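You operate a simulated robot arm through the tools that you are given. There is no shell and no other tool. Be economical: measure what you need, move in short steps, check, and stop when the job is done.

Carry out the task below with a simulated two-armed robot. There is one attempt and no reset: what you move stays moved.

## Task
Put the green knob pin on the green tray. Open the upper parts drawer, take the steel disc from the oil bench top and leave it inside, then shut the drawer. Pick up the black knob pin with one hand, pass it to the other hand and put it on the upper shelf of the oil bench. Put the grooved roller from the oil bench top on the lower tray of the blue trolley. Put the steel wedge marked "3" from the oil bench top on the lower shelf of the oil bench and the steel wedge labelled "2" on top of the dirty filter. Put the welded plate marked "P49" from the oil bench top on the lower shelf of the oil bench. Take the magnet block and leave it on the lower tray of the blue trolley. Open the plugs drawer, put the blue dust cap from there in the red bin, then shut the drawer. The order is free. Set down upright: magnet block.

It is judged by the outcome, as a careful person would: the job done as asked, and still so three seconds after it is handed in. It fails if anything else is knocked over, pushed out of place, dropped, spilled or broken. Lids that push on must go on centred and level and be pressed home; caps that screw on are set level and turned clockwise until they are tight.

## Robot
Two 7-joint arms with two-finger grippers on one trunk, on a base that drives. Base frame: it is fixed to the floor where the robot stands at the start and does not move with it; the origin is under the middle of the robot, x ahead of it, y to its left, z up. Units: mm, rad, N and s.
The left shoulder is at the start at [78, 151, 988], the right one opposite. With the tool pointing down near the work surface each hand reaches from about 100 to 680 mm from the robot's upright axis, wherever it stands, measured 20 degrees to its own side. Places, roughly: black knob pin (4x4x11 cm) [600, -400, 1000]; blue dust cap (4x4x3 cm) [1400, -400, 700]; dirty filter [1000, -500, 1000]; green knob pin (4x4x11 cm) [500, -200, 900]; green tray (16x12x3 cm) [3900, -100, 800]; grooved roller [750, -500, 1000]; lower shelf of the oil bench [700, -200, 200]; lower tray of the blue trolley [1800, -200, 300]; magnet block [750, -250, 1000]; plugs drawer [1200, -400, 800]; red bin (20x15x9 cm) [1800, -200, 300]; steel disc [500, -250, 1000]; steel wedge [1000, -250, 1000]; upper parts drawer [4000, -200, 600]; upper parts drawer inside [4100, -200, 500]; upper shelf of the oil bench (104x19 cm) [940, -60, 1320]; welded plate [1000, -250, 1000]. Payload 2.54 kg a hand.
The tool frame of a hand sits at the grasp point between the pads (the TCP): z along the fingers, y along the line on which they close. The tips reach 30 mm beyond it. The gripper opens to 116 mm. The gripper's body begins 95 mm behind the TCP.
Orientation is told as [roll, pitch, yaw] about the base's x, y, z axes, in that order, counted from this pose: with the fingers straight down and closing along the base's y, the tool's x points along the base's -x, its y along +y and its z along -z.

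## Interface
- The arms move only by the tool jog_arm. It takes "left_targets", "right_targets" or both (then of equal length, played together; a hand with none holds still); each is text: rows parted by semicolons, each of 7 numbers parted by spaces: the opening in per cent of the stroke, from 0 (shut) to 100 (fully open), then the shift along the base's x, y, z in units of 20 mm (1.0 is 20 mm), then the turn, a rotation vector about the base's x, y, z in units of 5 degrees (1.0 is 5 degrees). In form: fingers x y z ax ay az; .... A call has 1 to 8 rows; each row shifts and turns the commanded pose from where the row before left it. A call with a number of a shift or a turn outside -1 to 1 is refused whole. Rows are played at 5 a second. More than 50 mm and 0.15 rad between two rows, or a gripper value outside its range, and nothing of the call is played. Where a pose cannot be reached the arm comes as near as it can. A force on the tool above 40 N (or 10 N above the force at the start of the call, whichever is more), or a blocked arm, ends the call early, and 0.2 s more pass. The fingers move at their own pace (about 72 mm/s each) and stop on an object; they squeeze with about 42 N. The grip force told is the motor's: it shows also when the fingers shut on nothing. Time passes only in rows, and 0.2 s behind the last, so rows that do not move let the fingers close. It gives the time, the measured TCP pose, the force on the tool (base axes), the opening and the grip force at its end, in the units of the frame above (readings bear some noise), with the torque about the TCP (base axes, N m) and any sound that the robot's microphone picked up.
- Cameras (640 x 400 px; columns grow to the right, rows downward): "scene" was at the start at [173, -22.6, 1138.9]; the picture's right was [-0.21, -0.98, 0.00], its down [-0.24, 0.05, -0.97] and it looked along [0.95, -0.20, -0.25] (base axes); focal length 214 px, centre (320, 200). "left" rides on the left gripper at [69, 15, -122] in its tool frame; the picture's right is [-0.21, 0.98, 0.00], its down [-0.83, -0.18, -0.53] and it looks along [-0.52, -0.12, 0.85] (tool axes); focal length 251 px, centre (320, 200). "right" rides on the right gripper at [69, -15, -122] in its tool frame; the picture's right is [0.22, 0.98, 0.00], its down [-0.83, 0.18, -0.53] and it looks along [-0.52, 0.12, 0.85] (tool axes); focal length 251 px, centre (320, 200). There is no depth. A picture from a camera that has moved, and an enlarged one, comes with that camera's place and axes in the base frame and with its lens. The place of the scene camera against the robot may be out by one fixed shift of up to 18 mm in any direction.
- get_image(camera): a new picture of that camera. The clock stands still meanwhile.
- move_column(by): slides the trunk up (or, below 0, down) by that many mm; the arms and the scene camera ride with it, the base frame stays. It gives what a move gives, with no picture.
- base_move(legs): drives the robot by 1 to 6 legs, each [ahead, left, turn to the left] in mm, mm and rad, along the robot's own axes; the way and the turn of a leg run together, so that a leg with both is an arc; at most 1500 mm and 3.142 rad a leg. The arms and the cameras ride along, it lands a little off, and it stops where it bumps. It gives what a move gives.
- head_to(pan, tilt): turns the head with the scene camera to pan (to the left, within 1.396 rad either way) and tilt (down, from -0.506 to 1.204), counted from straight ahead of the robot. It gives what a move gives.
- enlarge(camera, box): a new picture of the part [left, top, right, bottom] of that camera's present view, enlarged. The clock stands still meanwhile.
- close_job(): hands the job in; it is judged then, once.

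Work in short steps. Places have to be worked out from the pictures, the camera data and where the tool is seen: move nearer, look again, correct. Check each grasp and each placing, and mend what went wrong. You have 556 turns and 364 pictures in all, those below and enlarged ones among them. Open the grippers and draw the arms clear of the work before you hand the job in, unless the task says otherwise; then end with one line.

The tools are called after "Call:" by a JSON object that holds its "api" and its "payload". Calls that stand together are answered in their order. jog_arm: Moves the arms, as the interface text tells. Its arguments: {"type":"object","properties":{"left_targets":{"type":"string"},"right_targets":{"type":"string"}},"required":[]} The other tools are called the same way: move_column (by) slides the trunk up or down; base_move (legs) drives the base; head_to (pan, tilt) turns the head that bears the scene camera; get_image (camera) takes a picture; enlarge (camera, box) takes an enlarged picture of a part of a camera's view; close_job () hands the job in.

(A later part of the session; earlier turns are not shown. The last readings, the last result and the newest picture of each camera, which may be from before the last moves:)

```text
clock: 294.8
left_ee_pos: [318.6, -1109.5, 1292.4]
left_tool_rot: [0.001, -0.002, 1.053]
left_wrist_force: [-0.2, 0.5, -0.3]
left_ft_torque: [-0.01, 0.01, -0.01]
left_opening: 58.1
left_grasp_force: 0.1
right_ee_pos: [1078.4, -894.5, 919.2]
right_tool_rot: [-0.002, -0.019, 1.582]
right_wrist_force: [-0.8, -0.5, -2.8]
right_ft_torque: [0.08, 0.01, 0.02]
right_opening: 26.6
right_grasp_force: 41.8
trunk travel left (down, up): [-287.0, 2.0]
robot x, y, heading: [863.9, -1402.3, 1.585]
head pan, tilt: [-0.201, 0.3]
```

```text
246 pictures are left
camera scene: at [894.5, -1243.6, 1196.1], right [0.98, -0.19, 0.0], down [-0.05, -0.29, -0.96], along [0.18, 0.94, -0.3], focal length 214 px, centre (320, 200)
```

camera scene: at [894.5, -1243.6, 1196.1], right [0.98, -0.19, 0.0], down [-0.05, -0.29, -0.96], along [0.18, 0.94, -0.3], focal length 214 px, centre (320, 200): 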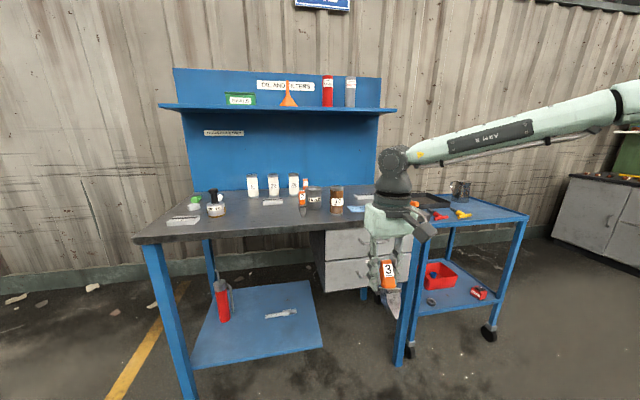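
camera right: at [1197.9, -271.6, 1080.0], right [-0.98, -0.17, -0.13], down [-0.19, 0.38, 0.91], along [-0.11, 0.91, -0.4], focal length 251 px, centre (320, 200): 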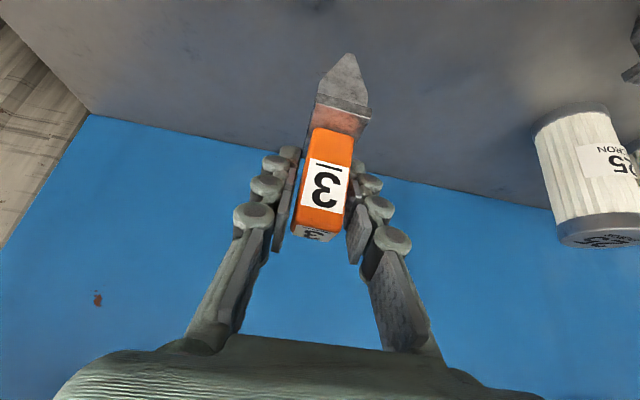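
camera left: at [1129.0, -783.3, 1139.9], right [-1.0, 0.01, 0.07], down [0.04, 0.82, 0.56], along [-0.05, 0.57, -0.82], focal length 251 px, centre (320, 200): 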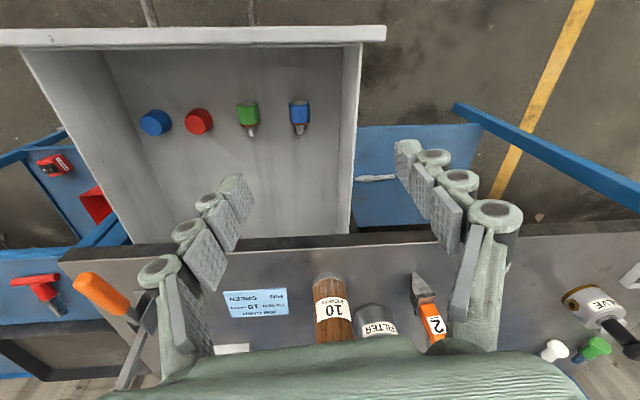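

Call:
{"api": "jog_arm", "payload": {"right_targets": "0 0 0 -1 0 0 0;0 0 0 -1 0 0 0;0 0 0 -1 0 0 0;0 0 0 -1 0 0 0;0 0 0 -1 0 0 0;0 0 0 -1 0 0 0;0 0 0 -1 0 0 0;0 0 0 -1 0 0 0"}}

Call:
{"api": "jog_arm", "payload": {"right_targets": "0 0 0 -1 0 0 0;0 0 0 -1 0 0 0;0 0 0 -1 0 0 0;0 0 0 -1 0 0 0;0 0 0 -1 0 0 0;0 0 0 -1 0 0 0;0 0 0 -1 0 0 0;0 0 0 -1 0 0 0"}}

Call:
{"api": "get_image", "payload": {"camera": "scene"}}

```text
clock: 296.6
left_ee_pos: [319.0, -1108.7, 1293.3]
left_tool_rot: [0.001, -0.001, 1.053]
left_wrist_force: [-0.4, -0.2, -0.9]
left_ft_torque: [-0.02, -0.01, 0.01]
left_opening: 58.1
left_grasp_force: 0.0
right_ee_pos: [1079.1, -893.9, 757.9]
right_tool_rot: [-0.007, -0.017, 1.581]
right_wrist_force: [-0.1, -0.3, -2.4]
right_ft_torque: [0.09, -0.01, 0.0]
right_opening: 27.0
right_grasp_force: 41.7
trunk travel left (down, up): [-287.0, 2.0]
robot x, y, heading: [866.3, -1400.8, 1.586]
head pan, tilt: [-0.201, 0.3]
```

```text
clock: 298.4
left_ee_pos: [319.6, -1110.3, 1293.3]
left_tool_rot: [0.001, 0.0, 1.052]
left_wrist_force: [0.6, 0.1, 0.5]
left_ft_torque: [0.01, 0.0, 0.03]
left_opening: 58.0
left_grasp_force: 0.2
right_ee_pos: [1102.3, -913.8, 640.0]
right_tool_rot: [-0.004, -0.02, 1.582]
right_wrist_force: [-0.2, -0.6, -2.8]
right_ft_torque: [0.07, -0.01, -0.01]
right_opening: 26.9
right_grasp_force: 42.3
right hand out of reach, approached as far as the arm can: row 5, 6, 7, 8
trunk travel left (down, up): [-287.0, 2.0]
robot x, y, heading: [862.9, -1401.7, 1.585]
head pan, tilt: [-0.201, 0.3]
```

```text
245 pictures are left
camera scene: at [894.5, -1243.7, 1196.1], right [0.98, -0.19, 0.0], down [-0.05, -0.29, -0.96], along [0.18, 0.94, -0.3], focal length 214 px, centre (320, 200)
```

scene: 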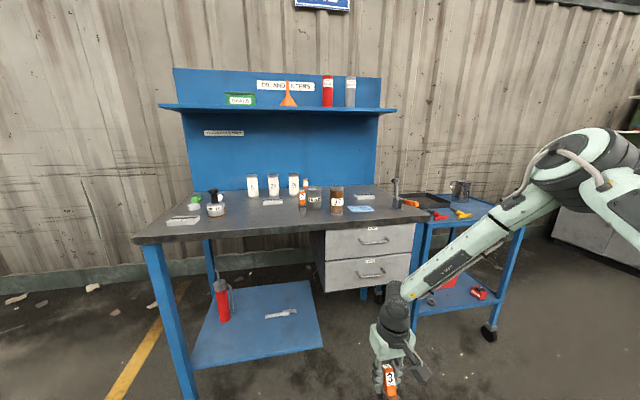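

The low reach is limited in this posture. I'll test whether the hand can come inward at mid height (as it did at the start), which should lower the elbow.

Call:
{"api": "jog_arm", "payload": {"right_targets": "0 0 0 1 0 0 0;0 0 0 1 0 0 0;0 0 0 1 0 0 0;0 0 0 1 0 0 0;0 0 0 1 0 0 0;0 0 0 1 0 0 0;0 0 0 1 0 0 0;0 0 0 1 0 0 0"}}

Call:
{"api": "jog_arm", "payload": {"right_targets": "0 -0.5 0 1 0 0 0;0 -0.5 0 1 0 0 0;0 -0.5 0 1 0 0 0;0 -0.5 0 1 0 0 0;0 -1 0 0 0 0 0;0 -1 0 0 0 0 0;0 -1 0 0 0 0 0;0 -1 0 0 0 0 0"}}

Call:
{"api": "jog_arm", "payload": {"right_targets": "0 0 1 0 0 0 0;0 0 1 0 0 0 0;0 0 1 0 0 0 0;0 0 1 0 0 0 0;0 0 1 0 0 0 0;0 0 1 0 0 0 0"}}

Call:
{"api": "get_image", "payload": {"camera": "scene"}}

```text
clock: 300.2
left_ee_pos: [319.2, -1110.5, 1293.9]
left_tool_rot: [0.002, 0.0, 1.052]
left_wrist_force: [-0.4, 0.2, 0.1]
left_ft_torque: [-0.02, 0.03, 0.02]
left_opening: 57.8
left_grasp_force: 0.0
right_ee_pos: [1102.7, -911.8, 801.7]
right_tool_rot: [-0.006, -0.019, 1.583]
right_wrist_force: [0.5, 0.0, -2.1]
right_ft_torque: [0.12, 0.04, -0.01]
right_opening: 27.0
right_grasp_force: 42.2
trunk travel left (down, up): [-287.0, 2.0]
robot x, y, heading: [863.4, -1398.1, 1.587]
head pan, tilt: [-0.201, 0.3]
```

```text
clock: 302.0
left_ee_pos: [318.3, -1110.0, 1293.0]
left_tool_rot: [0.001, -0.001, 1.052]
left_wrist_force: [0.5, 0.2, 0.2]
left_ft_torque: [-0.01, -0.01, -0.02]
left_opening: 58.1
left_grasp_force: 0.1
right_ee_pos: [983.7, -912.8, 880.0]
right_tool_rot: [-0.005, -0.017, 1.58]
right_wrist_force: [-0.3, 0.2, -2.4]
right_ft_torque: [0.06, 0.0, 0.0]
right_opening: 26.8
right_grasp_force: 41.9
trunk travel left (down, up): [-287.0, 2.0]
robot x, y, heading: [862.3, -1398.6, 1.588]
head pan, tilt: [-0.201, 0.3]
```

```text
clock: 303.4
left_ee_pos: [320.7, -1109.6, 1293.0]
left_tool_rot: [0.002, 0.0, 1.053]
left_wrist_force: [0.5, -0.5, 0.4]
left_ft_torque: [0.03, 0.02, -0.01]
left_opening: 57.8
left_grasp_force: 0.0
right_ee_pos: [999.1, -808.6, 884.1]
right_tool_rot: [-0.003, -0.019, 1.579]
right_wrist_force: [0.3, 0.7, -2.2]
right_ft_torque: [0.05, -0.02, 0.02]
right_opening: 26.6
right_grasp_force: 41.8
right hand out of reach, approached as far as the arm can: row 5, 6
trunk travel left (down, up): [-287.0, 2.0]
robot x, y, heading: [864.3, -1400.5, 1.589]
head pan, tilt: [-0.201, 0.3]
```

```text
244 pictures are left
camera scene: at [894.5, -1243.5, 1196.1], right [0.98, -0.19, 0.0], down [-0.05, -0.29, -0.96], along [0.18, 0.94, -0.3], focal length 214 px, centre (320, 200)
```

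scene: 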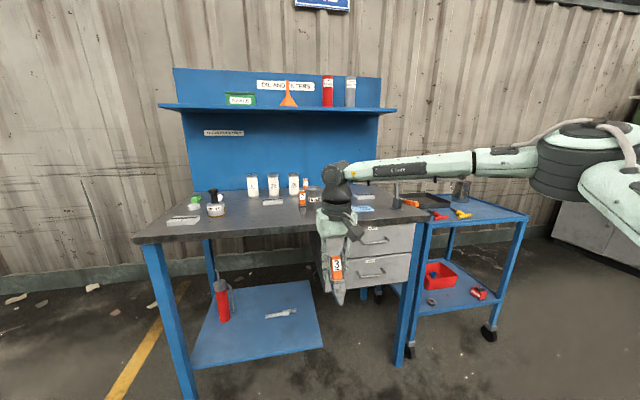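

I recall the left elbow dropped low when the tool was horizontal at low height. I'll do the same with the right arm: tilt forward to horizontal while extending, lower, then tilt back.

Call:
{"api": "jog_arm", "payload": {"right_targets": "0 0 0.5 0.5 1 0 0;0 0 0.5 0.5 1 0 0;0 0 0.5 0.5 1 0 0;0 0 0.5 0.5 1 0 0;0 0 0.5 0.5 1 0 0;0 0 0.5 0.5 1 0 0;0 0 0.5 0.5 1 0 0;0 0 0.5 0.5 1 0 0"}}

Call:
{"api": "jog_arm", "payload": {"right_targets": "0 0 0.3 0.4 1 0 0;0 0 0.3 0.4 1 0 0;0 0 0.3 0.4 1 0 0;0 0 0.3 0.4 1 0 0;0 0 0.3 0.4 1 0 0;0 0 0.3 0.4 1 0 0;0 0 0 0 1 0 0;0 0 0 0 1 0 0"}}

Call:
{"api": "get_image", "payload": {"camera": "scene"}}

```text
clock: 305.2
left_ee_pos: [319.5, -1109.3, 1293.0]
left_tool_rot: [0.002, 0.0, 1.053]
left_wrist_force: [-0.1, -0.1, -0.8]
left_ft_torque: [0.0, 0.01, 0.01]
left_opening: 57.9
left_grasp_force: 0.0
right_ee_pos: [999.5, -727.7, 964.9]
right_tool_rot: [-0.013, -0.718, 1.586]
right_wrist_force: [-0.1, 0.3, -2.2]
right_ft_torque: [0.05, -0.02, 0.01]
right_opening: 26.7
right_grasp_force: 41.8
trunk travel left (down, up): [-287.0, 2.0]
robot x, y, heading: [864.9, -1400.6, 1.582]
head pan, tilt: [-0.201, 0.3]
```

```text
clock: 307.0
left_ee_pos: [320.1, -1109.8, 1292.8]
left_tool_rot: [0.002, 0.001, 1.052]
left_wrist_force: [0.1, 0.2, 0.1]
left_ft_torque: [-0.01, 0.01, 0.01]
left_opening: 57.8
left_grasp_force: 0.0
right_ee_pos: [1001.9, -691.7, 1013.4]
right_tool_rot: [-0.068, -1.412, 1.63]
right_wrist_force: [-0.4, -0.9, -3.1]
right_ft_torque: [-0.01, 0.0, 0.01]
right_opening: 26.8
right_grasp_force: 42.2
trunk travel left (down, up): [-287.0, 2.0]
robot x, y, heading: [866.6, -1403.3, 1.585]
head pan, tilt: [-0.201, 0.3]
```

```text
243 pictures are left
camera scene: at [894.4, -1243.5, 1196.1], right [0.98, -0.19, 0.0], down [-0.05, -0.29, -0.96], along [0.18, 0.94, -0.3], focal length 214 px, centre (320, 200)
```

scene: 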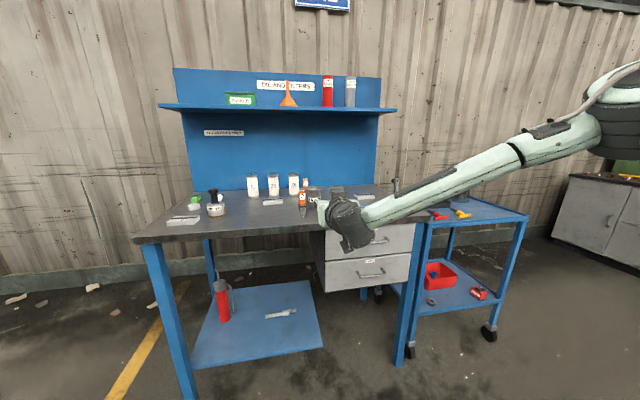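

Call:
{"api": "jog_arm", "payload": {"right_targets": "0 0 0 -1 0 0 0;0 0 0 -1 0 0 0;0 0 0 -1 0 0 0;0 0 0 -1 0 0 0;0 0 0 -1 0 0 0;0 0 0 -1 0 0 0;0 0 0 -1 0 0 0;0 0 0 -1 0 0 0"}}

Call:
{"api": "jog_arm", "payload": {"right_targets": "0 0 0 -1 0 0 0;0 0 0 -1 0 0 0;0 0 0 -1 0 0 0;0 0 0 -1 0 0 0;0 0 0 -1 0 0 0;0 0 0 -1 0 0 0;0 0 0 -1 0 0 0;0 0 0 -1 0 0 0"}}

Call:
{"api": "get_image", "payload": {"camera": "scene"}}

```text
clock: 308.8
left_ee_pos: [319.6, -1109.1, 1294.9]
left_tool_rot: [0.002, -0.002, 1.053]
left_wrist_force: [-0.1, -0.8, -0.8]
left_ft_torque: [0.0, 0.02, 0.0]
left_opening: 58.3
left_grasp_force: 0.1
right_ee_pos: [1000.9, -691.9, 1013.4]
right_tool_rot: [-0.066, -1.41, 1.633]
right_wrist_force: [1.1, -0.1, -2.7]
right_ft_torque: [-0.01, 0.0, 0.02]
right_opening: 26.9
right_grasp_force: 42.2
right hand out of reach, approached as far as the arm can: row 1, 2, 3, 4, 5, 6, 7, 8
trunk travel left (down, up): [-287.0, 2.0]
robot x, y, heading: [867.0, -1394.6, 1.584]
head pan, tilt: [-0.201, 0.3]
```

```text
clock: 310.6
left_ee_pos: [320.3, -1109.5, 1293.8]
left_tool_rot: [0.002, 0.001, 1.053]
left_wrist_force: [-0.1, -0.3, -0.5]
left_ft_torque: [0.02, 0.0, 0.0]
left_opening: 58.0
left_grasp_force: 0.1
right_ee_pos: [1000.9, -692.2, 1012.8]
right_tool_rot: [-0.066, -1.411, 1.632]
right_wrist_force: [-0.8, 0.5, -3.1]
right_ft_torque: [0.0, 0.0, 0.04]
right_opening: 26.9
right_grasp_force: 42.1
right hand out of reach, approached as far as the arm can: row 1, 2, 3, 4, 5, 6, 7, 8
trunk travel left (down, up): [-287.0, 2.0]
robot x, y, heading: [860.7, -1401.5, 1.585]
head pan, tilt: [-0.201, 0.3]
```

```text
242 pictures are left
camera scene: at [894.4, -1243.6, 1196.1], right [0.98, -0.19, 0.0], down [-0.05, -0.29, -0.96], along [0.18, 0.94, -0.3], focal length 214 px, centre (320, 200)
```

scene: 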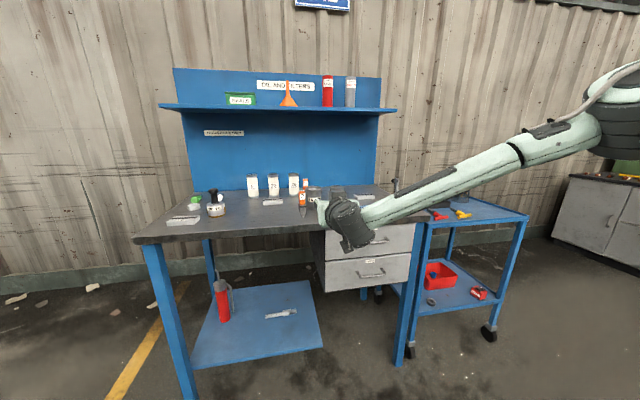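

Call:
{"api": "jog_arm", "payload": {"right_targets": "0 -0.7 0 1 0.3 0 0;0 -0.7 0 1 0.3 0 0;0 -0.7 0 1 0 0 0;0 -0.7 0 1 0 0 0;0 -0.7 0 1 0 0 0;0 -0.7 0 1 0 0 0;0 -0.7 0 1 0 0 0;0 -0.7 0 1 0 0 0"}}

Call:
{"api": "jog_arm", "payload": {"right_targets": "0 0 0 -1 0 0 0;0 0 0 -1 0 0 0;0 0 0 -1 0 0 0;0 0 0 -1 0 0 0;0 0 0 -1 0 0 0;0 0 0 -1 0 0 0;0 0 0 -1 0 0 0;0 0 0 -1 0 0 0"}}

Call:
{"api": "get_image", "payload": {"camera": "scene"}}

```text
clock: 312.4
left_ee_pos: [320.5, -1110.5, 1292.6]
left_tool_rot: [0.002, -0.001, 1.052]
left_wrist_force: [0.5, -0.4, -0.5]
left_ft_torque: [-0.02, -0.01, -0.02]
left_opening: 58.0
left_grasp_force: 0.1
right_ee_pos: [926.7, -701.8, 1158.1]
right_tool_rot: [-0.105, -1.467, 1.675]
right_wrist_force: [0.3, 0.4, -2.5]
right_ft_torque: [-0.07, -0.01, -0.01]
right_opening: 26.8
right_grasp_force: 42.2
right hand out of reach, approached as far as the arm can: row 6, 7, 8
trunk travel left (down, up): [-287.0, 2.0]
robot x, y, heading: [863.3, -1400.9, 1.59]
head pan, tilt: [-0.201, 0.3]
```

```text
clock: 314.2
left_ee_pos: [319.5, -1109.0, 1293.1]
left_tool_rot: [0.001, -0.001, 1.054]
left_wrist_force: [0.6, 0.2, 0.4]
left_ft_torque: [-0.01, -0.03, 0.04]
left_opening: 58.0
left_grasp_force: 0.0
right_ee_pos: [942.8, -709.3, 1032.4]
right_tool_rot: [-0.093, -1.449, 1.656]
right_wrist_force: [0.1, -0.4, -2.7]
right_ft_torque: [-0.04, -0.01, -0.02]
right_opening: 27.1
right_grasp_force: 41.9
right hand out of reach, approached as far as the arm can: row 3, 5, 6, 7, 8
trunk travel left (down, up): [-287.0, 2.0]
robot x, y, heading: [870.6, -1398.8, 1.587]
head pan, tilt: [-0.201, 0.3]
```

```text
241 pictures are left
camera scene: at [894.4, -1243.6, 1196.1], right [0.98, -0.19, 0.0], down [-0.05, -0.29, -0.96], along [0.18, 0.94, -0.3], focal length 214 px, centre (320, 200)
```

scene: 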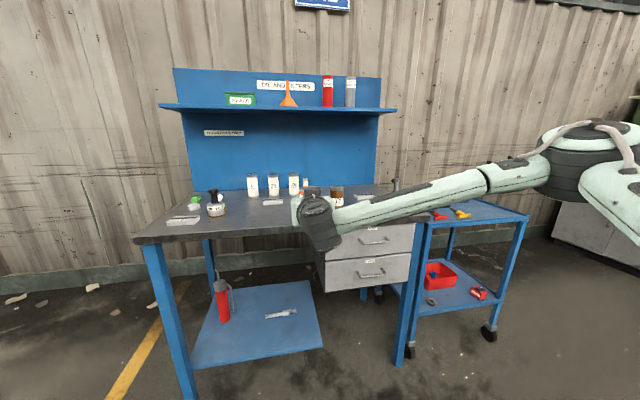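

Moving inward helps lower the elbow. I continue inward and down.

Call:
{"api": "jog_arm", "payload": {"right_targets": "0 -1 0 0.3 0 0 0;0 -1 0 0.3 0 0 0;0 -1 0 0.3 0 0 0;0 -1 0 0 0 0 0;0 -1 0 0 0 0 0;0 -1 0 0 0 0 0;0 -1 0 0 0 0 0;0 -1 0 0 0 0 0"}}

Call:
{"api": "jog_arm", "payload": {"right_targets": "0 0 0 -1 0 0 0;0 0 0 -1 0 0 0;0 0 0 -1 0 0 0;0 0 0 -1 0 0 0;0 0 0 -1 0 0 0;0 0 0 -1 0 0 0;0 0 0 -1 0 0 0;0 0 0 -1 0 0 0"}}

Call:
{"api": "get_image", "payload": {"camera": "scene"}}

```text
clock: 316.0
left_ee_pos: [319.6, -1110.6, 1292.6]
left_tool_rot: [0.002, 0.0, 1.051]
left_wrist_force: [-0.6, 0.1, 0.2]
left_ft_torque: [0.0, 0.01, 0.01]
left_opening: 58.3
left_grasp_force: 0.1
right_ee_pos: [922.2, -741.1, 1082.7]
right_tool_rot: [-0.104, -1.468, 1.673]
right_wrist_force: [0.2, -0.3, -3.1]
right_ft_torque: [-0.03, 0.01, 0.0]
right_opening: 27.2
right_grasp_force: 41.9
right hand out of reach, approached as far as the arm can: row 1, 2, 3, 4, 5, 6, 7, 8
trunk travel left (down, up): [-287.0, 2.0]
robot x, y, heading: [864.8, -1402.1, 1.584]
head pan, tilt: [-0.201, 0.3]
```

```text
clock: 317.8
left_ee_pos: [319.9, -1109.0, 1292.1]
left_tool_rot: [0.002, 0.0, 1.052]
left_wrist_force: [-0.6, -0.3, 0.3]
left_ft_torque: [0.0, -0.01, -0.02]
left_opening: 57.9
left_grasp_force: 0.1
right_ee_pos: [935.8, -748.1, 1024.0]
right_tool_rot: [-0.099, -1.445, 1.655]
right_wrist_force: [-0.8, -0.5, -3.6]
right_ft_torque: [-0.06, -0.01, 0.01]
right_opening: 27.0
right_grasp_force: 41.9
right hand out of reach, approached as far as the arm can: row 1, 2, 3, 4, 5, 6, 7, 8
trunk travel left (down, up): [-287.0, 2.0]
robot x, y, heading: [863.7, -1401.7, 1.581]
head pan, tilt: [-0.201, 0.3]
```

```text
240 pictures are left
camera scene: at [894.4, -1243.6, 1196.1], right [0.98, -0.19, 0.0], down [-0.05, -0.29, -0.96], along [0.18, 0.94, -0.3], focal length 214 px, centre (320, 200)
```

scene: 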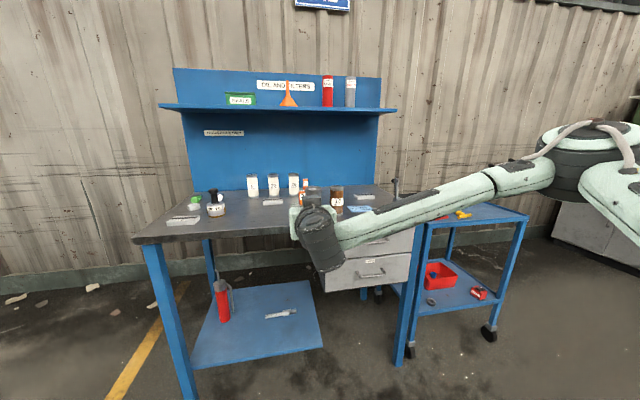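

I'll roll the tool about its axis (as the left had) to free the elbow.

Call:
{"api": "jog_arm", "payload": {"right_targets": "0 0 0 0 0 1 0;0 0 0 0 0 1 0;0 0 0 0 0 1 0;0 0 0 0 0 1 0;0 0 0 0 0 1 0;0 0 0 0 0 1 0;0 0 0 0 0 1 0;0 0 0 0 0 1 0"}}

Call:
{"api": "jog_arm", "payload": {"right_targets": "0 0 0 0 0 1 0;0 0 0 0 0 1 0;0 0 0 0 0 1 0;0 0 0 0 0 1 0;0 0 0 0 0 1 0;0 0 0 0 0 1 0;0 0 0 0 0 1 0;0 0 0 0 0 1 0"}}

Call:
{"api": "jog_arm", "payload": {"right_targets": "0 0 0 -1 0 0 0;0 0 0 -1 0 0 0;0 0 0 -1 0 0 0;0 0 0 -1 0 0 0;0 0 0 -1 0 0 0;0 0 0 -1 0 0 0;0 0 0 -1 0 0 0;0 0 0 -1 0 0 0"}}

Call:
{"api": "get_image", "payload": {"camera": "scene"}}

```text
clock: 319.6
left_ee_pos: [319.3, -1109.4, 1293.6]
left_tool_rot: [0.0, -0.001, 1.053]
left_wrist_force: [0.1, 0.0, -0.6]
left_ft_torque: [0.0, -0.01, 0.0]
left_opening: 58.1
left_grasp_force: 0.1
right_ee_pos: [935.1, -752.7, 1045.7]
right_tool_rot: [1.428, -0.875, 0.171]
right_wrist_force: [0.1, -0.6, -2.7]
right_ft_torque: [-0.02, -0.03, 0.03]
right_opening: 27.1
right_grasp_force: 42.6
right hand out of reach, approached as far as the arm can: row 1, 4, 6, 7, 8
trunk travel left (down, up): [-287.0, 2.0]
robot x, y, heading: [864.8, -1398.8, 1.584]
head pan, tilt: [-0.201, 0.3]
```

```text
clock: 321.4
left_ee_pos: [319.4, -1109.9, 1292.4]
left_tool_rot: [0.002, 0.0, 1.051]
left_wrist_force: [0.4, -0.1, 0.1]
left_ft_torque: [0.02, 0.02, -0.02]
left_opening: 57.8
left_grasp_force: 0.1
right_ee_pos: [931.5, -761.9, 1085.7]
right_tool_rot: [1.538, -0.182, 0.104]
right_wrist_force: [0.3, 0.5, -1.7]
right_ft_torque: [-0.02, -0.04, 0.05]
right_opening: 27.0
right_grasp_force: 42.3
right hand out of reach, approached as far as the arm can: row 1, 2, 3, 4, 5, 6, 7, 8
trunk travel left (down, up): [-287.0, 2.0]
robot x, y, heading: [864.6, -1398.8, 1.583]
head pan, tilt: [-0.201, 0.3]
```

```text
clock: 323.2
left_ee_pos: [319.6, -1110.6, 1292.9]
left_tool_rot: [0.002, 0.0, 1.052]
left_wrist_force: [0.4, 0.4, 0.5]
left_ft_torque: [0.02, 0.0, 0.0]
left_opening: 58.3
left_grasp_force: 0.0
right_ee_pos: [930.6, -762.4, 1085.3]
right_tool_rot: [1.539, -0.184, 0.105]
right_wrist_force: [0.8, 0.0, -3.5]
right_ft_torque: [-0.02, -0.05, -0.03]
right_opening: 27.0
right_grasp_force: 41.8
right hand out of reach, approached as far as the arm can: row 1, 2, 3, 4, 5, 6, 7, 8
trunk travel left (down, up): [-287.0, 2.0]
robot x, y, heading: [864.9, -1397.3, 1.586]
head pan, tilt: [-0.201, 0.3]
```

```text
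239 pictures are left
camera scene: at [894.4, -1243.6, 1196.1], right [0.98, -0.19, 0.0], down [-0.05, -0.29, -0.96], along [0.18, 0.94, -0.3], focal length 214 px, centre (320, 200)
```

scene: 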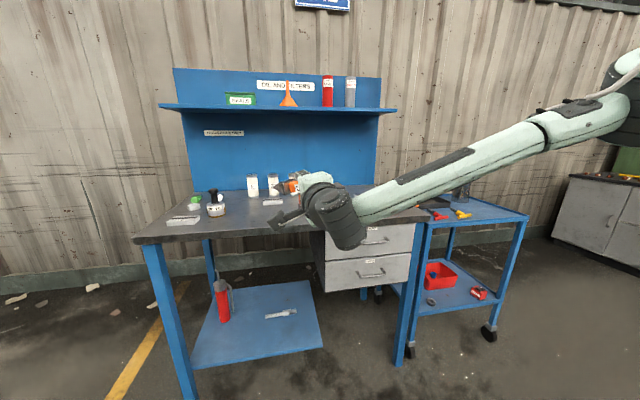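

Rolling that way raised the elbow; I roll the opposite way.

Call:
{"api": "jog_arm", "payload": {"right_targets": "0 0 0 0 0 -1 0;0 0 0 0 0 -1 0;0 0 0 0 0 -1 0;0 0 0 0 0 -1 0;0 0 0 0 0 -1 0;0 0 0 0 0 -1 0;0 0 0 0 0 -1 0;0 0 0 0 0 -1 0"}}

Call:
{"api": "jog_arm", "payload": {"right_targets": "0 0 0 0 0 -1 0;0 0 0 0 0 -1 0;0 0 0 0 0 -1 0;0 0 0 0 0 -1 0;0 0 0 0 0 -1 0;0 0 0 0 0 -1 0;0 0 0 0 0 -1 0;0 0 0 0 0 -1 0"}}

Call:
{"api": "jog_arm", "payload": {"right_targets": "0 0 0 0 0 -1 0;0 0 0 0 0 -1 0;0 0 0 0 0 -1 0;0 0 0 0 0 -1 0;0 0 0 0 0 -1 0;0 0 0 0 0 -1 0;0 0 0 0 0 -1 0;0 0 0 0 0 -1 0"}}

Call:
{"api": "jog_arm", "payload": {"right_targets": "0 0 0 0 0 -1 0;0 0 0 0 0 -1 0;0 0 0 0 0 -1 0;0 0 0 0 0 -1 0;0 0 0 0 0 -1 0;0 0 0 0 0 -1 0;0 0 0 0 0 -1 0;0 0 0 0 0 -1 0"}}

Call:
{"api": "jog_arm", "payload": {"right_targets": "0 0 0 -1 0 0 0;0 0 0 -1 0 0 0;0 0 0 -1 0 0 0;0 0 0 -1 0 0 0;0 0 0 -1 0 0 0;0 0 0 -1 0 0 0;0 0 0 -1 0 0 0;0 0 0 -1 0 0 0"}}

Call:
{"api": "get_image", "payload": {"camera": "scene"}}

```text
clock: 325.0
left_ee_pos: [320.5, -1110.5, 1292.3]
left_tool_rot: [0.001, 0.001, 1.052]
left_wrist_force: [0.0, 0.5, -1.2]
left_ft_torque: [-0.01, 0.04, -0.02]
left_opening: 57.5
left_grasp_force: 0.1
right_ee_pos: [931.6, -760.9, 1084.0]
right_tool_rot: [1.442, -0.879, 0.161]
right_wrist_force: [0.1, -0.2, -2.6]
right_ft_torque: [-0.02, -0.05, -0.05]
right_opening: 27.1
right_grasp_force: 43.2
trunk travel left (down, up): [-287.0, 2.0]
robot x, y, heading: [869.7, -1402.0, 1.584]
head pan, tilt: [-0.201, 0.3]
```

```text
clock: 326.8
left_ee_pos: [319.2, -1110.7, 1293.5]
left_tool_rot: [0.001, -0.001, 1.051]
left_wrist_force: [-0.1, 0.2, -0.6]
left_ft_torque: [0.04, 0.04, -0.03]
left_opening: 57.9
left_grasp_force: 0.0
right_ee_pos: [932.0, -760.3, 1084.7]
right_tool_rot: [-0.124, -1.466, 1.691]
right_wrist_force: [0.4, -0.3, -2.7]
right_ft_torque: [-0.06, 0.01, -0.03]
right_opening: 26.9
right_grasp_force: 41.9
trunk travel left (down, up): [-287.0, 2.0]
robot x, y, heading: [860.0, -1401.6, 1.586]
head pan, tilt: [-0.201, 0.3]
```

```text
clock: 328.6
left_ee_pos: [317.9, -1109.5, 1291.7]
left_tool_rot: [0.0, 0.0, 1.052]
left_wrist_force: [-0.1, -0.9, -0.7]
left_ft_torque: [0.02, -0.01, 0.03]
left_opening: 57.8
left_grasp_force: 0.1
right_ee_pos: [932.4, -761.9, 1084.4]
right_tool_rot: [-1.454, -0.853, 2.985]
right_wrist_force: [0.7, -0.9, -3.1]
right_ft_torque: [-0.02, 0.05, 0.01]
right_opening: 26.9
right_grasp_force: 42.2
trunk travel left (down, up): [-287.0, 2.0]
robot x, y, heading: [864.8, -1396.5, 1.587]
head pan, tilt: [-0.201, 0.3]
```

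```text
clock: 330.4
left_ee_pos: [318.9, -1110.8, 1292.4]
left_tool_rot: [0.002, -0.001, 1.051]
left_wrist_force: [-0.3, 0.2, -0.9]
left_ft_torque: [0.01, 0.03, 0.01]
left_opening: 57.9
left_grasp_force: 0.0
right_ee_pos: [943.2, -761.6, 1087.8]
right_tool_rot: [-1.553, -0.162, 3.037]
right_wrist_force: [0.0, -0.9, -1.8]
right_ft_torque: [-0.01, 0.08, 0.01]
right_opening: 27.1
right_grasp_force: 41.5
right hand out of reach, approached as far as the arm can: row 1, 3, 6
trunk travel left (down, up): [-287.0, 2.0]
robot x, y, heading: [865.4, -1398.8, 1.581]
head pan, tilt: [-0.201, 0.3]
```

```text
clock: 332.2
left_ee_pos: [318.4, -1110.4, 1292.9]
left_tool_rot: [0.001, -0.001, 1.053]
left_wrist_force: [0.2, 0.5, 0.0]
left_ft_torque: [-0.02, 0.0, -0.02]
left_opening: 57.9
left_grasp_force: 0.1
right_ee_pos: [962.3, -788.2, 1057.0]
right_tool_rot: [-1.551, -0.164, 3.034]
right_wrist_force: [-0.3, 0.3, -2.4]
right_ft_torque: [-0.05, 0.07, 0.02]
right_opening: 26.8
right_grasp_force: 42.1
right hand out of reach, approached as far as the arm can: row 1, 2, 3, 4, 5, 6, 7, 8
trunk travel left (down, up): [-287.0, 2.0]
robot x, y, heading: [864.3, -1401.3, 1.582]
head pan, tilt: [-0.201, 0.3]
```

```text
238 pictures are left
camera scene: at [894.7, -1243.8, 1196.2], right [0.98, -0.19, 0.0], down [-0.06, -0.29, -0.96], along [0.18, 0.94, -0.3], focal length 214 px, centre (320, 200)
```

scene: 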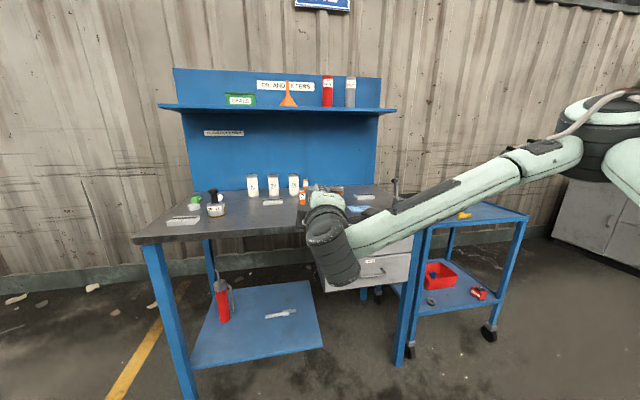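

The elbow is effectively pinned at shoulder height; geometry shows the right arm can still reach the lower shelf with the hand well out to the side. I restore the tool orientation and move outward.

Call:
{"api": "jog_arm", "payload": {"right_targets": "0 0.5 0 0 0 1 0;0 0.5 0 0 0 1 0;0 0.5 0 0 0 1 0;0 0.5 0 0 0 1 0;0 0.5 0 0 0 1 0;0 0.5 0 0 0 1 0;0 0.5 0 0 0 1 0;0 0.5 0 0 0 1 0"}}

Call:
{"api": "jog_arm", "payload": {"right_targets": "0 1 0 0 0 1 0;0 1 0 0 0 1 0;0 1 0 0 0 1 0;0 1 0 0 0 1 0;0 1 0 0 0 1 0;0 1 0 0 0 1 0;0 1 0 0 0 1 0;0 1 0 0 0 1 0"}}

Call:
{"api": "jog_arm", "payload": {"right_targets": "0 1 -0.5 -1 -1 0 0;0 1 -0.5 -1 -1 0 0;0 1 -0.5 -1 -1 0 0;0 1 -0.5 -1 -1 0 0;0 1 -0.5 -1 -1 0 0;0 1 -0.5 -1 -1 0 0;0 1 -0.5 -1 -1 0 0;0 1 -0.5 -1 -1 0 0"}}

Call:
{"api": "jog_arm", "payload": {"right_targets": "0 0.5 -0.3 -1 -1 0 0;0 0.5 -0.3 -1 -1 0 0;0 0.5 -0.3 -1 -1 0 0;0 0.5 -0.3 -1 -1 0 0;0 0 0 -1 -0.5 0 0;0 0 0 -1 0 0 0;0 0 0 -1 0 0 0;0 0 0 -1 0 0 0"}}

Call:
{"api": "get_image", "payload": {"camera": "scene"}}

```text
clock: 334.0
left_ee_pos: [318.9, -1109.7, 1292.8]
left_tool_rot: [0.0, -0.001, 1.053]
left_wrist_force: [0.8, -1.4, 0.1]
left_ft_torque: [-0.01, 0.02, -0.02]
left_opening: 57.9
left_grasp_force: 0.0
right_ee_pos: [1042.5, -788.4, 1059.0]
right_tool_rot: [-1.451, -0.86, 2.983]
right_wrist_force: [0.2, -0.7, -2.0]
right_ft_torque: [-0.04, 0.02, -0.02]
right_opening: 26.6
right_grasp_force: 42.2
trunk travel left (down, up): [-287.0, 2.0]
robot x, y, heading: [864.4, -1400.4, 1.585]
head pan, tilt: [-0.201, 0.3]
```

```text
clock: 335.8
left_ee_pos: [318.8, -1111.7, 1293.5]
left_tool_rot: [0.001, 0.0, 1.052]
left_wrist_force: [0.0, -0.5, -0.3]
left_ft_torque: [-0.01, -0.02, -0.03]
left_opening: 58.2
left_grasp_force: 0.1
right_ee_pos: [1152.9, -791.2, 1069.1]
right_tool_rot: [-1.201, -1.278, 2.75]
right_wrist_force: [0.0, 0.1, -2.4]
right_ft_torque: [-0.01, 0.04, -0.01]
right_opening: 27.0
right_grasp_force: 41.9
right hand out of reach, approached as far as the arm can: row 2, 3, 4, 5
trunk travel left (down, up): [-287.0, 2.0]
robot x, y, heading: [867.6, -1399.0, 1.583]
head pan, tilt: [-0.201, 0.3]
```

```text
clock: 337.6
left_ee_pos: [319.9, -1110.4, 1294.0]
left_tool_rot: [0.002, -0.001, 1.052]
left_wrist_force: [-0.1, -1.2, 1.0]
left_ft_torque: [0.01, 0.03, 0.01]
left_opening: 57.9
left_grasp_force: 0.0
right_ee_pos: [1312.7, -872.5, 910.9]
right_tool_rot: [-0.282, -0.723, 1.935]
right_wrist_force: [-0.5, -1.1, -3.6]
right_ft_torque: [0.01, -0.01, 0.02]
right_opening: 26.9
right_grasp_force: 41.7
trunk travel left (down, up): [-287.0, 2.0]
robot x, y, heading: [864.8, -1399.2, 1.58]
head pan, tilt: [-0.201, 0.3]
```

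```text
clock: 339.4
left_ee_pos: [319.1, -1109.8, 1293.8]
left_tool_rot: [0.002, -0.001, 1.054]
left_wrist_force: [-0.1, 0.6, -0.1]
left_ft_torque: [0.0, -0.05, 0.02]
left_opening: 58.0
left_grasp_force: 0.0
right_ee_pos: [1341.7, -888.1, 768.3]
right_tool_rot: [-0.169, -0.435, 1.865]
right_wrist_force: [0.7, 0.9, -3.8]
right_ft_torque: [0.05, 0.01, 0.01]
right_opening: 27.0
right_grasp_force: 42.2
right hand out of reach, approached as far as the arm can: row 4
trunk travel left (down, up): [-287.0, 2.0]
robot x, y, heading: [865.1, -1400.0, 1.584]
head pan, tilt: [-0.201, 0.3]
```

```text
237 pictures are left
camera scene: at [894.7, -1243.6, 1196.1], right [0.98, -0.19, 0.0], down [-0.06, -0.29, -0.96], along [0.18, 0.94, -0.3], focal length 214 px, centre (320, 200)
```

scene: 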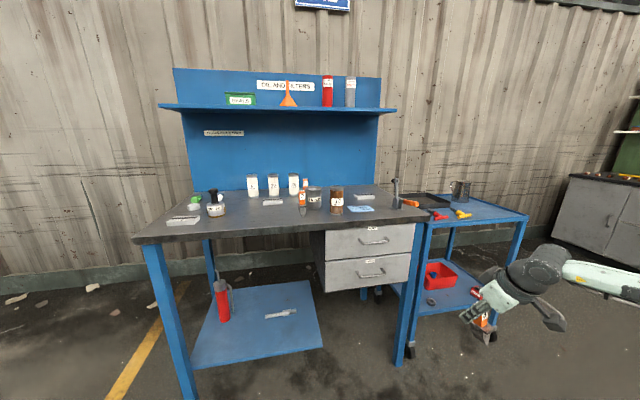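

The forearm now comes in low from the side. I continue lowering to test the depth.

Call:
{"api": "jog_arm", "payload": {"right_targets": "0 0 0 -1 0 0 0;0 0 0 -1 0 0 0;0 0 0 -1 0 0 0;0 0 0 -1 0 0 0;0 0 0 -1 0 0 0;0 0 0 -1 0 0 0;0 0 0 -1 0 0 0;0 0 0 -1 0 0 0"}}

Call:
{"api": "head_to", "payload": {"pan": -0.8, "tilt": 0.4}}

Call:
{"api": "get_image", "payload": {"camera": "scene"}}

```text
clock: 341.2
left_ee_pos: [318.9, -1108.6, 1293.3]
left_tool_rot: [0.003, -0.001, 1.051]
left_wrist_force: [-0.1, -0.1, -0.6]
left_ft_torque: [-0.01, 0.01, 0.02]
left_opening: 57.8
left_grasp_force: 0.0
right_ee_pos: [1339.8, -888.0, 607.4]
right_tool_rot: [-0.167, -0.435, 1.864]
right_wrist_force: [-0.6, 0.0, -2.2]
right_ft_torque: [0.07, 0.03, 0.0]
right_opening: 26.7
right_grasp_force: 41.7
trunk travel left (down, up): [-287.0, 2.0]
robot x, y, heading: [863.9, -1401.6, 1.581]
head pan, tilt: [-0.201, 0.3]
```

```text
clock: 342.2
left_ee_pos: [319.3, -1109.0, 1292.6]
left_tool_rot: [0.001, 0.0, 1.052]
left_wrist_force: [-0.2, -0.1, 0.3]
left_ft_torque: [-0.01, 0.0, 0.0]
left_opening: 57.8
left_grasp_force: 0.0
right_ee_pos: [1340.1, -888.4, 608.9]
right_tool_rot: [-0.17, -0.434, 1.866]
right_wrist_force: [-0.5, 0.8, -3.0]
right_ft_torque: [0.01, 0.01, 0.0]
right_opening: 27.1
right_grasp_force: 42.4
trunk travel left (down, up): [-287.0, 2.0]
robot x, y, heading: [866.6, -1395.9, 1.586]
head pan, tilt: [-0.799, 0.4]
```

```text
236 pictures are left
camera scene: at [942.7, -1269.8, 1186.9], right [0.71, -0.71, 0.0], down [-0.27, -0.28, -0.92], along [0.65, 0.65, -0.39], focal length 214 px, centre (320, 200)
```

scene: 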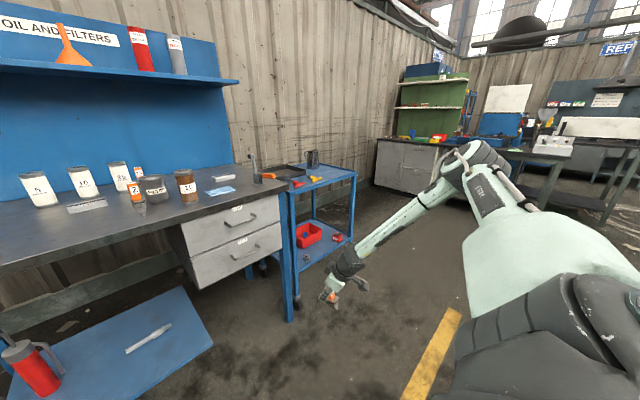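

The right arm now reaches low with its elbow far back. I correct the wedge to upright, lower the trunk and go to the shelf's right part.

Call:
{"api": "jog_arm", "payload": {"right_targets": "0 0 0 0 0.73 0.98 0;0 0 0 0 0.73 0.98 0;0 0 0 0 0 0 0"}}

Call:
{"api": "move_column", "payload": {"by": -286}}

Call:
{"api": "base_move", "payload": {"legs": [[0, 400, -0.015], [350, 0, 0]]}}

Call:
{"api": "get_image", "payload": {"camera": "right"}}

Call:
{"api": "head_to", "payload": {"pan": -0.6, "tilt": 0.6}}

Call:
{"api": "get_image", "payload": {"camera": "scene"}}

```text
clock: 343.0
left_ee_pos: [318.8, -1110.3, 1292.7]
left_tool_rot: [0.002, 0.001, 1.051]
left_wrist_force: [0.0, 0.5, -0.2]
left_ft_torque: [-0.01, -0.02, -0.01]
left_opening: 57.9
left_grasp_force: 0.1
right_ee_pos: [1341.3, -888.7, 609.1]
right_tool_rot: [-0.017, -0.604, 1.792]
right_wrist_force: [-0.1, -0.2, -1.9]
right_ft_torque: [0.03, 0.01, 0.03]
right_opening: 26.8
right_grasp_force: 42.2
trunk travel left (down, up): [-287.0, 2.0]
robot x, y, heading: [864.3, -1398.6, 1.588]
head pan, tilt: [-0.799, 0.4]
```

```text
clock: 345.9
left_ee_pos: [320.0, -1110.6, 1007.3]
left_tool_rot: [0.003, 0.0, 1.055]
left_wrist_force: [-0.6, -0.3, 0.7]
left_ft_torque: [-0.03, 0.02, 0.0]
left_opening: 58.1
left_grasp_force: 0.1
right_ee_pos: [1340.5, -889.4, 322.9]
right_tool_rot: [-0.016, -0.601, 1.789]
right_wrist_force: [-0.4, 0.7, -2.6]
right_ft_torque: [0.06, 0.0, 0.02]
right_opening: 27.1
right_grasp_force: 42.3
trunk travel left (down, up): [-1.0, 288.0]
robot x, y, heading: [865.7, -1397.9, 1.585]
head pan, tilt: [-0.799, 0.4]
```

```text
clock: 352.2
left_ee_pos: [-91.9, -765.8, 1008.2]
left_tool_rot: [0.002, 0.002, 1.048]
left_wrist_force: [0.4, -1.6, -0.8]
left_ft_torque: [-0.03, -0.01, 0.0]
left_opening: 58.3
left_grasp_force: 0.1
right_ee_pos: [931.1, -548.7, 322.6]
right_tool_rot: [-0.017, -0.603, 1.781]
right_wrist_force: [0.3, -0.5, -3.0]
right_ft_torque: [0.03, 0.02, -0.02]
right_opening: 27.0
right_grasp_force: 42.0
trunk travel left (down, up): [-1.0, 288.0]
robot x, y, heading: [450.8, -1058.0, 1.579]
head pan, tilt: [-0.799, 0.4]
```

```text
235 pictures are left
camera right: at [970.8, -669.3, 386.3], right [-0.92, -0.37, -0.13], down [-0.27, 0.33, 0.91], along [-0.29, 0.87, -0.4], focal length 251 px, centre (320, 200)
```

right: 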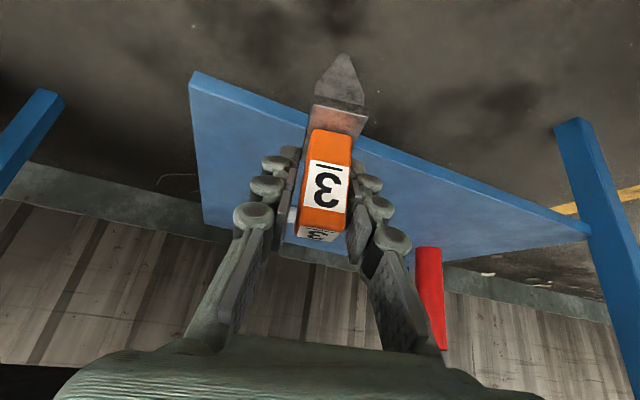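

```text
clock: 353.0
left_ee_pos: [-92.4, -765.0, 1008.2]
left_tool_rot: [0.001, 0.001, 1.046]
left_wrist_force: [0.2, -0.1, 0.4]
left_ft_torque: [-0.01, 0.03, 0.01]
left_opening: 58.1
left_grasp_force: 0.0
right_ee_pos: [930.0, -549.5, 322.6]
right_tool_rot: [-0.016, -0.602, 1.785]
right_wrist_force: [-0.6, -0.1, -2.7]
right_ft_torque: [0.04, -0.02, 0.02]
right_opening: 27.1
right_grasp_force: 41.9
trunk travel left (down, up): [-1.0, 288.0]
robot x, y, heading: [455.0, -1058.2, 1.578]
head pan, tilt: [-0.6, 0.6]
```

```text
234 pictures are left
camera scene: at [513.4, -919.8, 882.7], right [0.83, -0.56, 0.0], down [-0.32, -0.47, -0.83], along [0.46, 0.68, -0.56], focal length 214 px, centre (320, 200)
```

scene: 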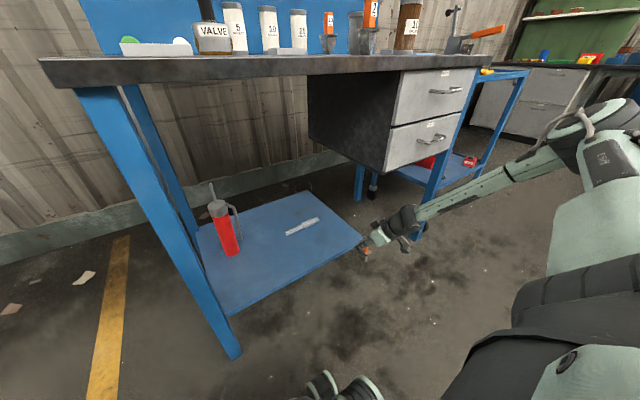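

The shelf is at z≈233 with its front edge at y≈-493 and right edge x≈1031. I raise the wedge 25 mm and drive in 125 mm.

Call:
{"api": "jog_arm", "payload": {"right_targets": "0 0 0 0.7 0 0 0;0 0 0 0.7 0 0 0"}}

Call:
{"api": "base_move", "payload": {"legs": [[130, 0, 0]]}}

Call:
{"api": "get_image", "payload": {"camera": "right"}}

Call:
{"api": "enlarge", "payload": {"camera": "scene", "box": [180, 150, 500, 350]}}

```text
clock: 353.6
left_ee_pos: [-92.0, -764.7, 1007.6]
left_tool_rot: [0.0, -0.001, 1.047]
left_wrist_force: [0.1, 0.0, 0.0]
left_ft_torque: [-0.02, 0.03, 0.0]
left_opening: 57.9
left_grasp_force: 0.1
right_ee_pos: [928.4, -549.1, 351.3]
right_tool_rot: [-0.017, -0.601, 1.785]
right_wrist_force: [0.0, -0.4, -2.6]
right_ft_torque: [0.04, 0.01, 0.01]
right_opening: 27.0
right_grasp_force: 41.9
trunk travel left (down, up): [-1.0, 288.0]
robot x, y, heading: [449.3, -1056.2, 1.578]
head pan, tilt: [-0.6, 0.6]
```

```text
clock: 354.9
left_ee_pos: [-93.1, -634.8, 1007.5]
left_tool_rot: [0.002, 0.001, 1.047]
left_wrist_force: [-0.3, 0.4, -0.7]
left_ft_torque: [0.0, 0.02, 0.0]
left_opening: 57.9
left_grasp_force: 0.0
right_ee_pos: [927.8, -419.2, 350.7]
right_tool_rot: [-0.015, -0.602, 1.782]
right_wrist_force: [0.1, -0.9, -3.0]
right_ft_torque: [0.05, 0.01, 0.0]
right_opening: 26.8
right_grasp_force: 42.1
trunk travel left (down, up): [-1.0, 288.0]
robot x, y, heading: [447.7, -927.5, 1.577]
head pan, tilt: [-0.6, 0.6]
```

```text
233 pictures are left
camera right: at [968.6, -539.0, 414.2], right [-0.92, -0.37, -0.13], down [-0.27, 0.33, 0.91], along [-0.29, 0.87, -0.4], focal length 251 px, centre (320, 200)
```

right: 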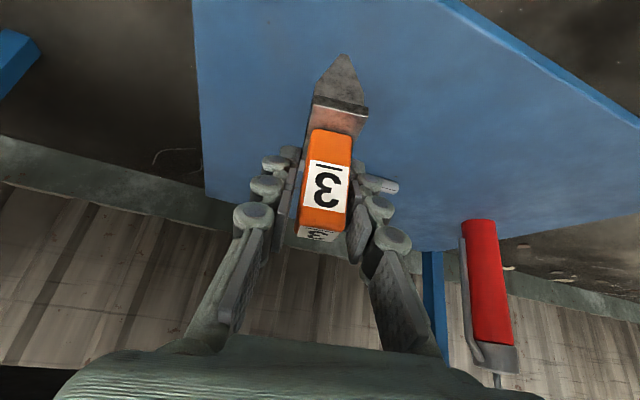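

```text
2.00 times, centred on (340, 250) of scene
camera zoom: at [512.4, -789.3, 882.6], right [0.83, -0.56, 0.0], down [-0.32, -0.47, -0.82], along [0.46, 0.68, -0.57], focal length 429 px, centre (280, 100)
```

zoom: 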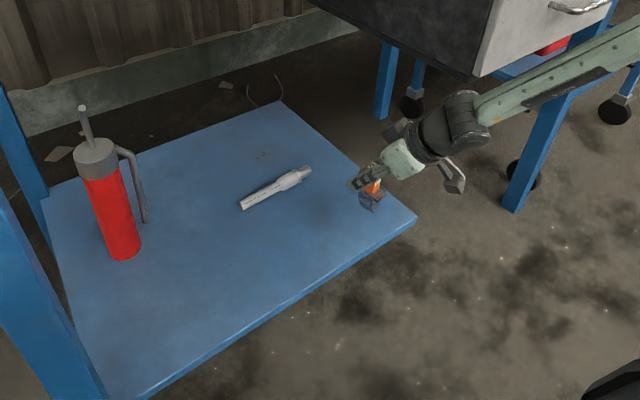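

I go 70 mm deeper, then lower slowly to contact (expected TCP z≈313).

Call:
{"api": "base_move", "payload": {"legs": [[70, 0, 0]]}}

Call:
{"api": "jog_arm", "payload": {"right_targets": "0 0 0 -0.6 0 0 0;0 0 0 -0.5 0 0 0;0 0 0 -0.3 0 0 0;0 0 0 -0.2 0 0 0;0 0 0 -0.2 0 0 0;0 0 0 0 0 0 0"}}

```text
clock: 355.9
left_ee_pos: [-95.0, -563.6, 1006.4]
left_tool_rot: [0.002, 0.0, 1.048]
left_wrist_force: [-0.3, -0.3, 0.5]
left_ft_torque: [0.03, -0.01, 0.0]
left_opening: 57.7
left_grasp_force: 0.0
right_ee_pos: [927.5, -346.7, 351.3]
right_tool_rot: [-0.014, -0.6, 1.783]
right_wrist_force: [0.2, -0.7, -1.7]
right_ft_torque: [0.04, 0.02, 0.01]
right_opening: 27.1
right_grasp_force: 41.3
trunk travel left (down, up): [-1.0, 288.0]
robot x, y, heading: [450.7, -852.8, 1.581]
head pan, tilt: [-0.6, 0.6]
```

```text
clock: 357.3
left_ee_pos: [-93.5, -562.8, 1008.7]
left_tool_rot: [0.0, 0.0, 1.047]
left_wrist_force: [-0.4, 0.1, -0.6]
left_ft_torque: [-0.04, 0.05, 0.03]
left_opening: 58.1
left_grasp_force: 0.0
right_ee_pos: [927.4, -348.4, 317.0]
right_tool_rot: [-0.014, -0.6, 1.783]
right_wrist_force: [-0.5, 0.3, -3.1]
right_ft_torque: [0.05, -0.01, -0.01]
right_opening: 27.0
right_grasp_force: 41.6
trunk travel left (down, up): [-1.0, 288.0]
robot x, y, heading: [451.0, -853.6, 1.58]
head pan, tilt: [-0.6, 0.6]
```

Call:
{"api": "jog_arm", "payload": {"right_targets": "0 0 0 -0.15 0 0 0;0 0 0 -0.15 0 0 0;0 0 0 -0.15 0 0 0;0 0 0 -0.15 0 0 0;0 0 0 0 0 0 0"}}

Call:
{"api": "enlarge", "payload": {"camera": "scene", "box": [280, 180, 480, 305]}}

```text
clock: 358.5
left_ee_pos: [-93.8, -564.5, 1007.8]
left_tool_rot: [0.001, 0.001, 1.047]
left_wrist_force: [0.3, 0.0, -0.1]
left_ft_torque: [0.0, -0.02, -0.03]
left_opening: 58.0
left_grasp_force: 0.1
right_ee_pos: [927.7, -350.2, 315.7]
right_tool_rot: [-0.015, -0.602, 1.785]
right_wrist_force: [-0.4, -0.2, -2.4]
right_ft_torque: [0.02, 0.02, 0.03]
right_opening: 26.9
right_grasp_force: 42.0
right hand out of reach, approached as far as the arm can: row 1, 3
trunk travel left (down, up): [-1.0, 288.0]
robot x, y, heading: [447.7, -858.3, 1.575]
head pan, tilt: [-0.6, 0.6]
```

```text
3.20 times, centred on (380, 242) of scene
camera zoom: at [511.7, -718.2, 882.6], right [0.83, -0.56, 0.0], down [-0.32, -0.47, -0.82], along [0.46, 0.68, -0.57], focal length 686 px, centre (128, 64)
```

zoom: 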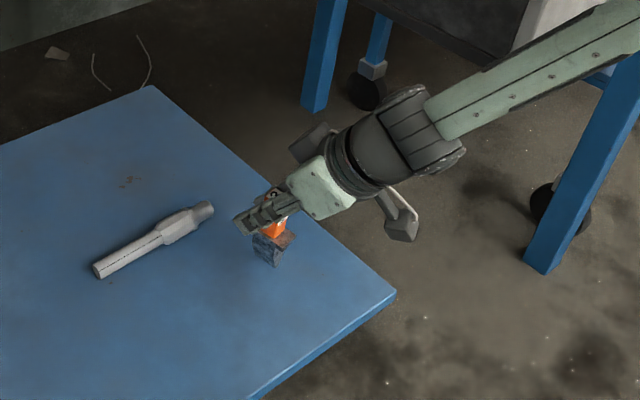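

At the limit again; I shift the hand slightly outward and back, where it can go lower.

Call:
{"api": "jog_arm", "payload": {"right_targets": "0 0.5 -0.7 0.2 0 0 0;0 0.5 -0.7 0 0 0 0;0 0 0 -0.25 0 0 0;0 0 0 -0.2 0 0 0;0 0 0 -0.2 0 0 0;0 0 0 0 0 0 0"}}

```text
clock: 359.9
left_ee_pos: [-94.1, -563.2, 1007.7]
left_tool_rot: [0.001, 0.0, 1.046]
left_wrist_force: [0.2, 0.4, -0.2]
left_ft_torque: [-0.04, -0.02, -0.03]
left_opening: 58.2
left_grasp_force: 0.0
right_ee_pos: [947.6, -376.4, 303.8]
right_tool_rot: [-0.016, -0.6, 1.785]
right_wrist_force: [0.0, 0.6, -2.6]
right_ft_torque: [0.03, 0.01, -0.01]
right_opening: 26.8
right_grasp_force: 42.1
trunk travel left (down, up): [-1.0, 288.0]
robot x, y, heading: [449.8, -857.2, 1.578]
head pan, tilt: [-0.6, 0.6]
```

Call:
{"api": "jog_arm", "payload": {"right_targets": "0 0 0 -0.2 0 0 0;0 0 0 -0.2 0 0 0;0 0 0 -0.2 0 0 0;0 0 0 -0.2 0 0 0;0 0 0 0 0 0 0"}}

```text
clock: 361.1
left_ee_pos: [-92.9, -562.3, 1006.4]
left_tool_rot: [0.001, 0.001, 1.046]
left_wrist_force: [0.0, 0.0, 0.6]
left_ft_torque: [0.02, -0.03, 0.02]
left_opening: 58.1
left_grasp_force: 0.0
right_ee_pos: [946.6, -375.8, 302.2]
right_tool_rot: [-0.016, -0.6, 1.785]
right_wrist_force: [-0.2, 0.9, -3.6]
right_ft_torque: [0.03, 0.02, -0.01]
right_opening: 27.0
right_grasp_force: 41.8
right hand out of reach, approached as far as the arm can: row 2, 3, 4
trunk travel left (down, up): [-1.0, 288.0]
robot x, y, heading: [448.9, -854.3, 1.577]
head pan, tilt: [-0.6, 0.6]
```

Call:
{"api": "jog_arm", "payload": {"right_targets": "0 0.5 -1 0.1 0 0 0;0 0.5 -1 0 0 0 0;0 0 0 -0.25 0 0 0;0 0 0 -0.25 0 0 0;0 0 0 -0.25 0 0 0;0 0 0 -0.2 0 0 0;0 0 0 0 0 0 0"}}

Call:
{"api": "enlarge", "payload": {"camera": "scene", "box": [280, 180, 480, 305]}}

```text
clock: 362.7
left_ee_pos: [-96.5, -566.3, 1006.6]
left_tool_rot: [-0.001, -0.006, 1.047]
left_wrist_force: [0.9, -0.3, 0.2]
left_ft_torque: [0.01, 0.01, -0.01]
left_opening: 58.0
left_grasp_force: 0.1
right_ee_pos: [966.6, -412.8, 291.9]
right_tool_rot: [-0.022, -0.612, 1.792]
right_wrist_force: [-0.9, 4.9, 39.5]
right_ft_torque: [0.37, 0.05, 0.02]
right_opening: 26.9
right_grasp_force: 42.1
trunk travel left (down, up): [-1.0, 288.0]
robot x, y, heading: [449.1, -854.2, 1.578]
head pan, tilt: [-0.6, 0.6]
```

```text
3.20 times, centred on (380, 242) of scene
camera zoom: at [509.5, -720.0, 883.5], right [0.83, -0.56, 0.0], down [-0.31, -0.47, -0.83], along [0.46, 0.69, -0.56], focal length 686 px, centre (128, 64)
```

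zoom: 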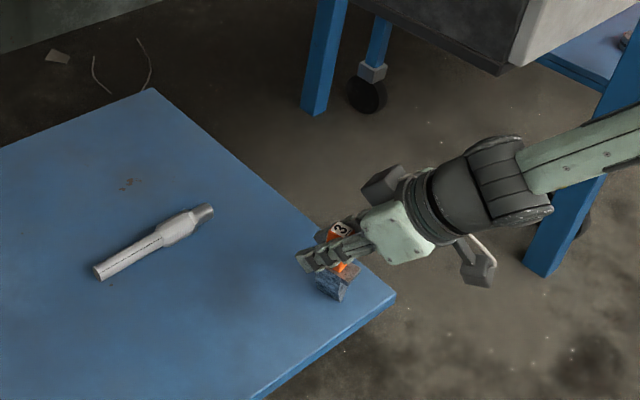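

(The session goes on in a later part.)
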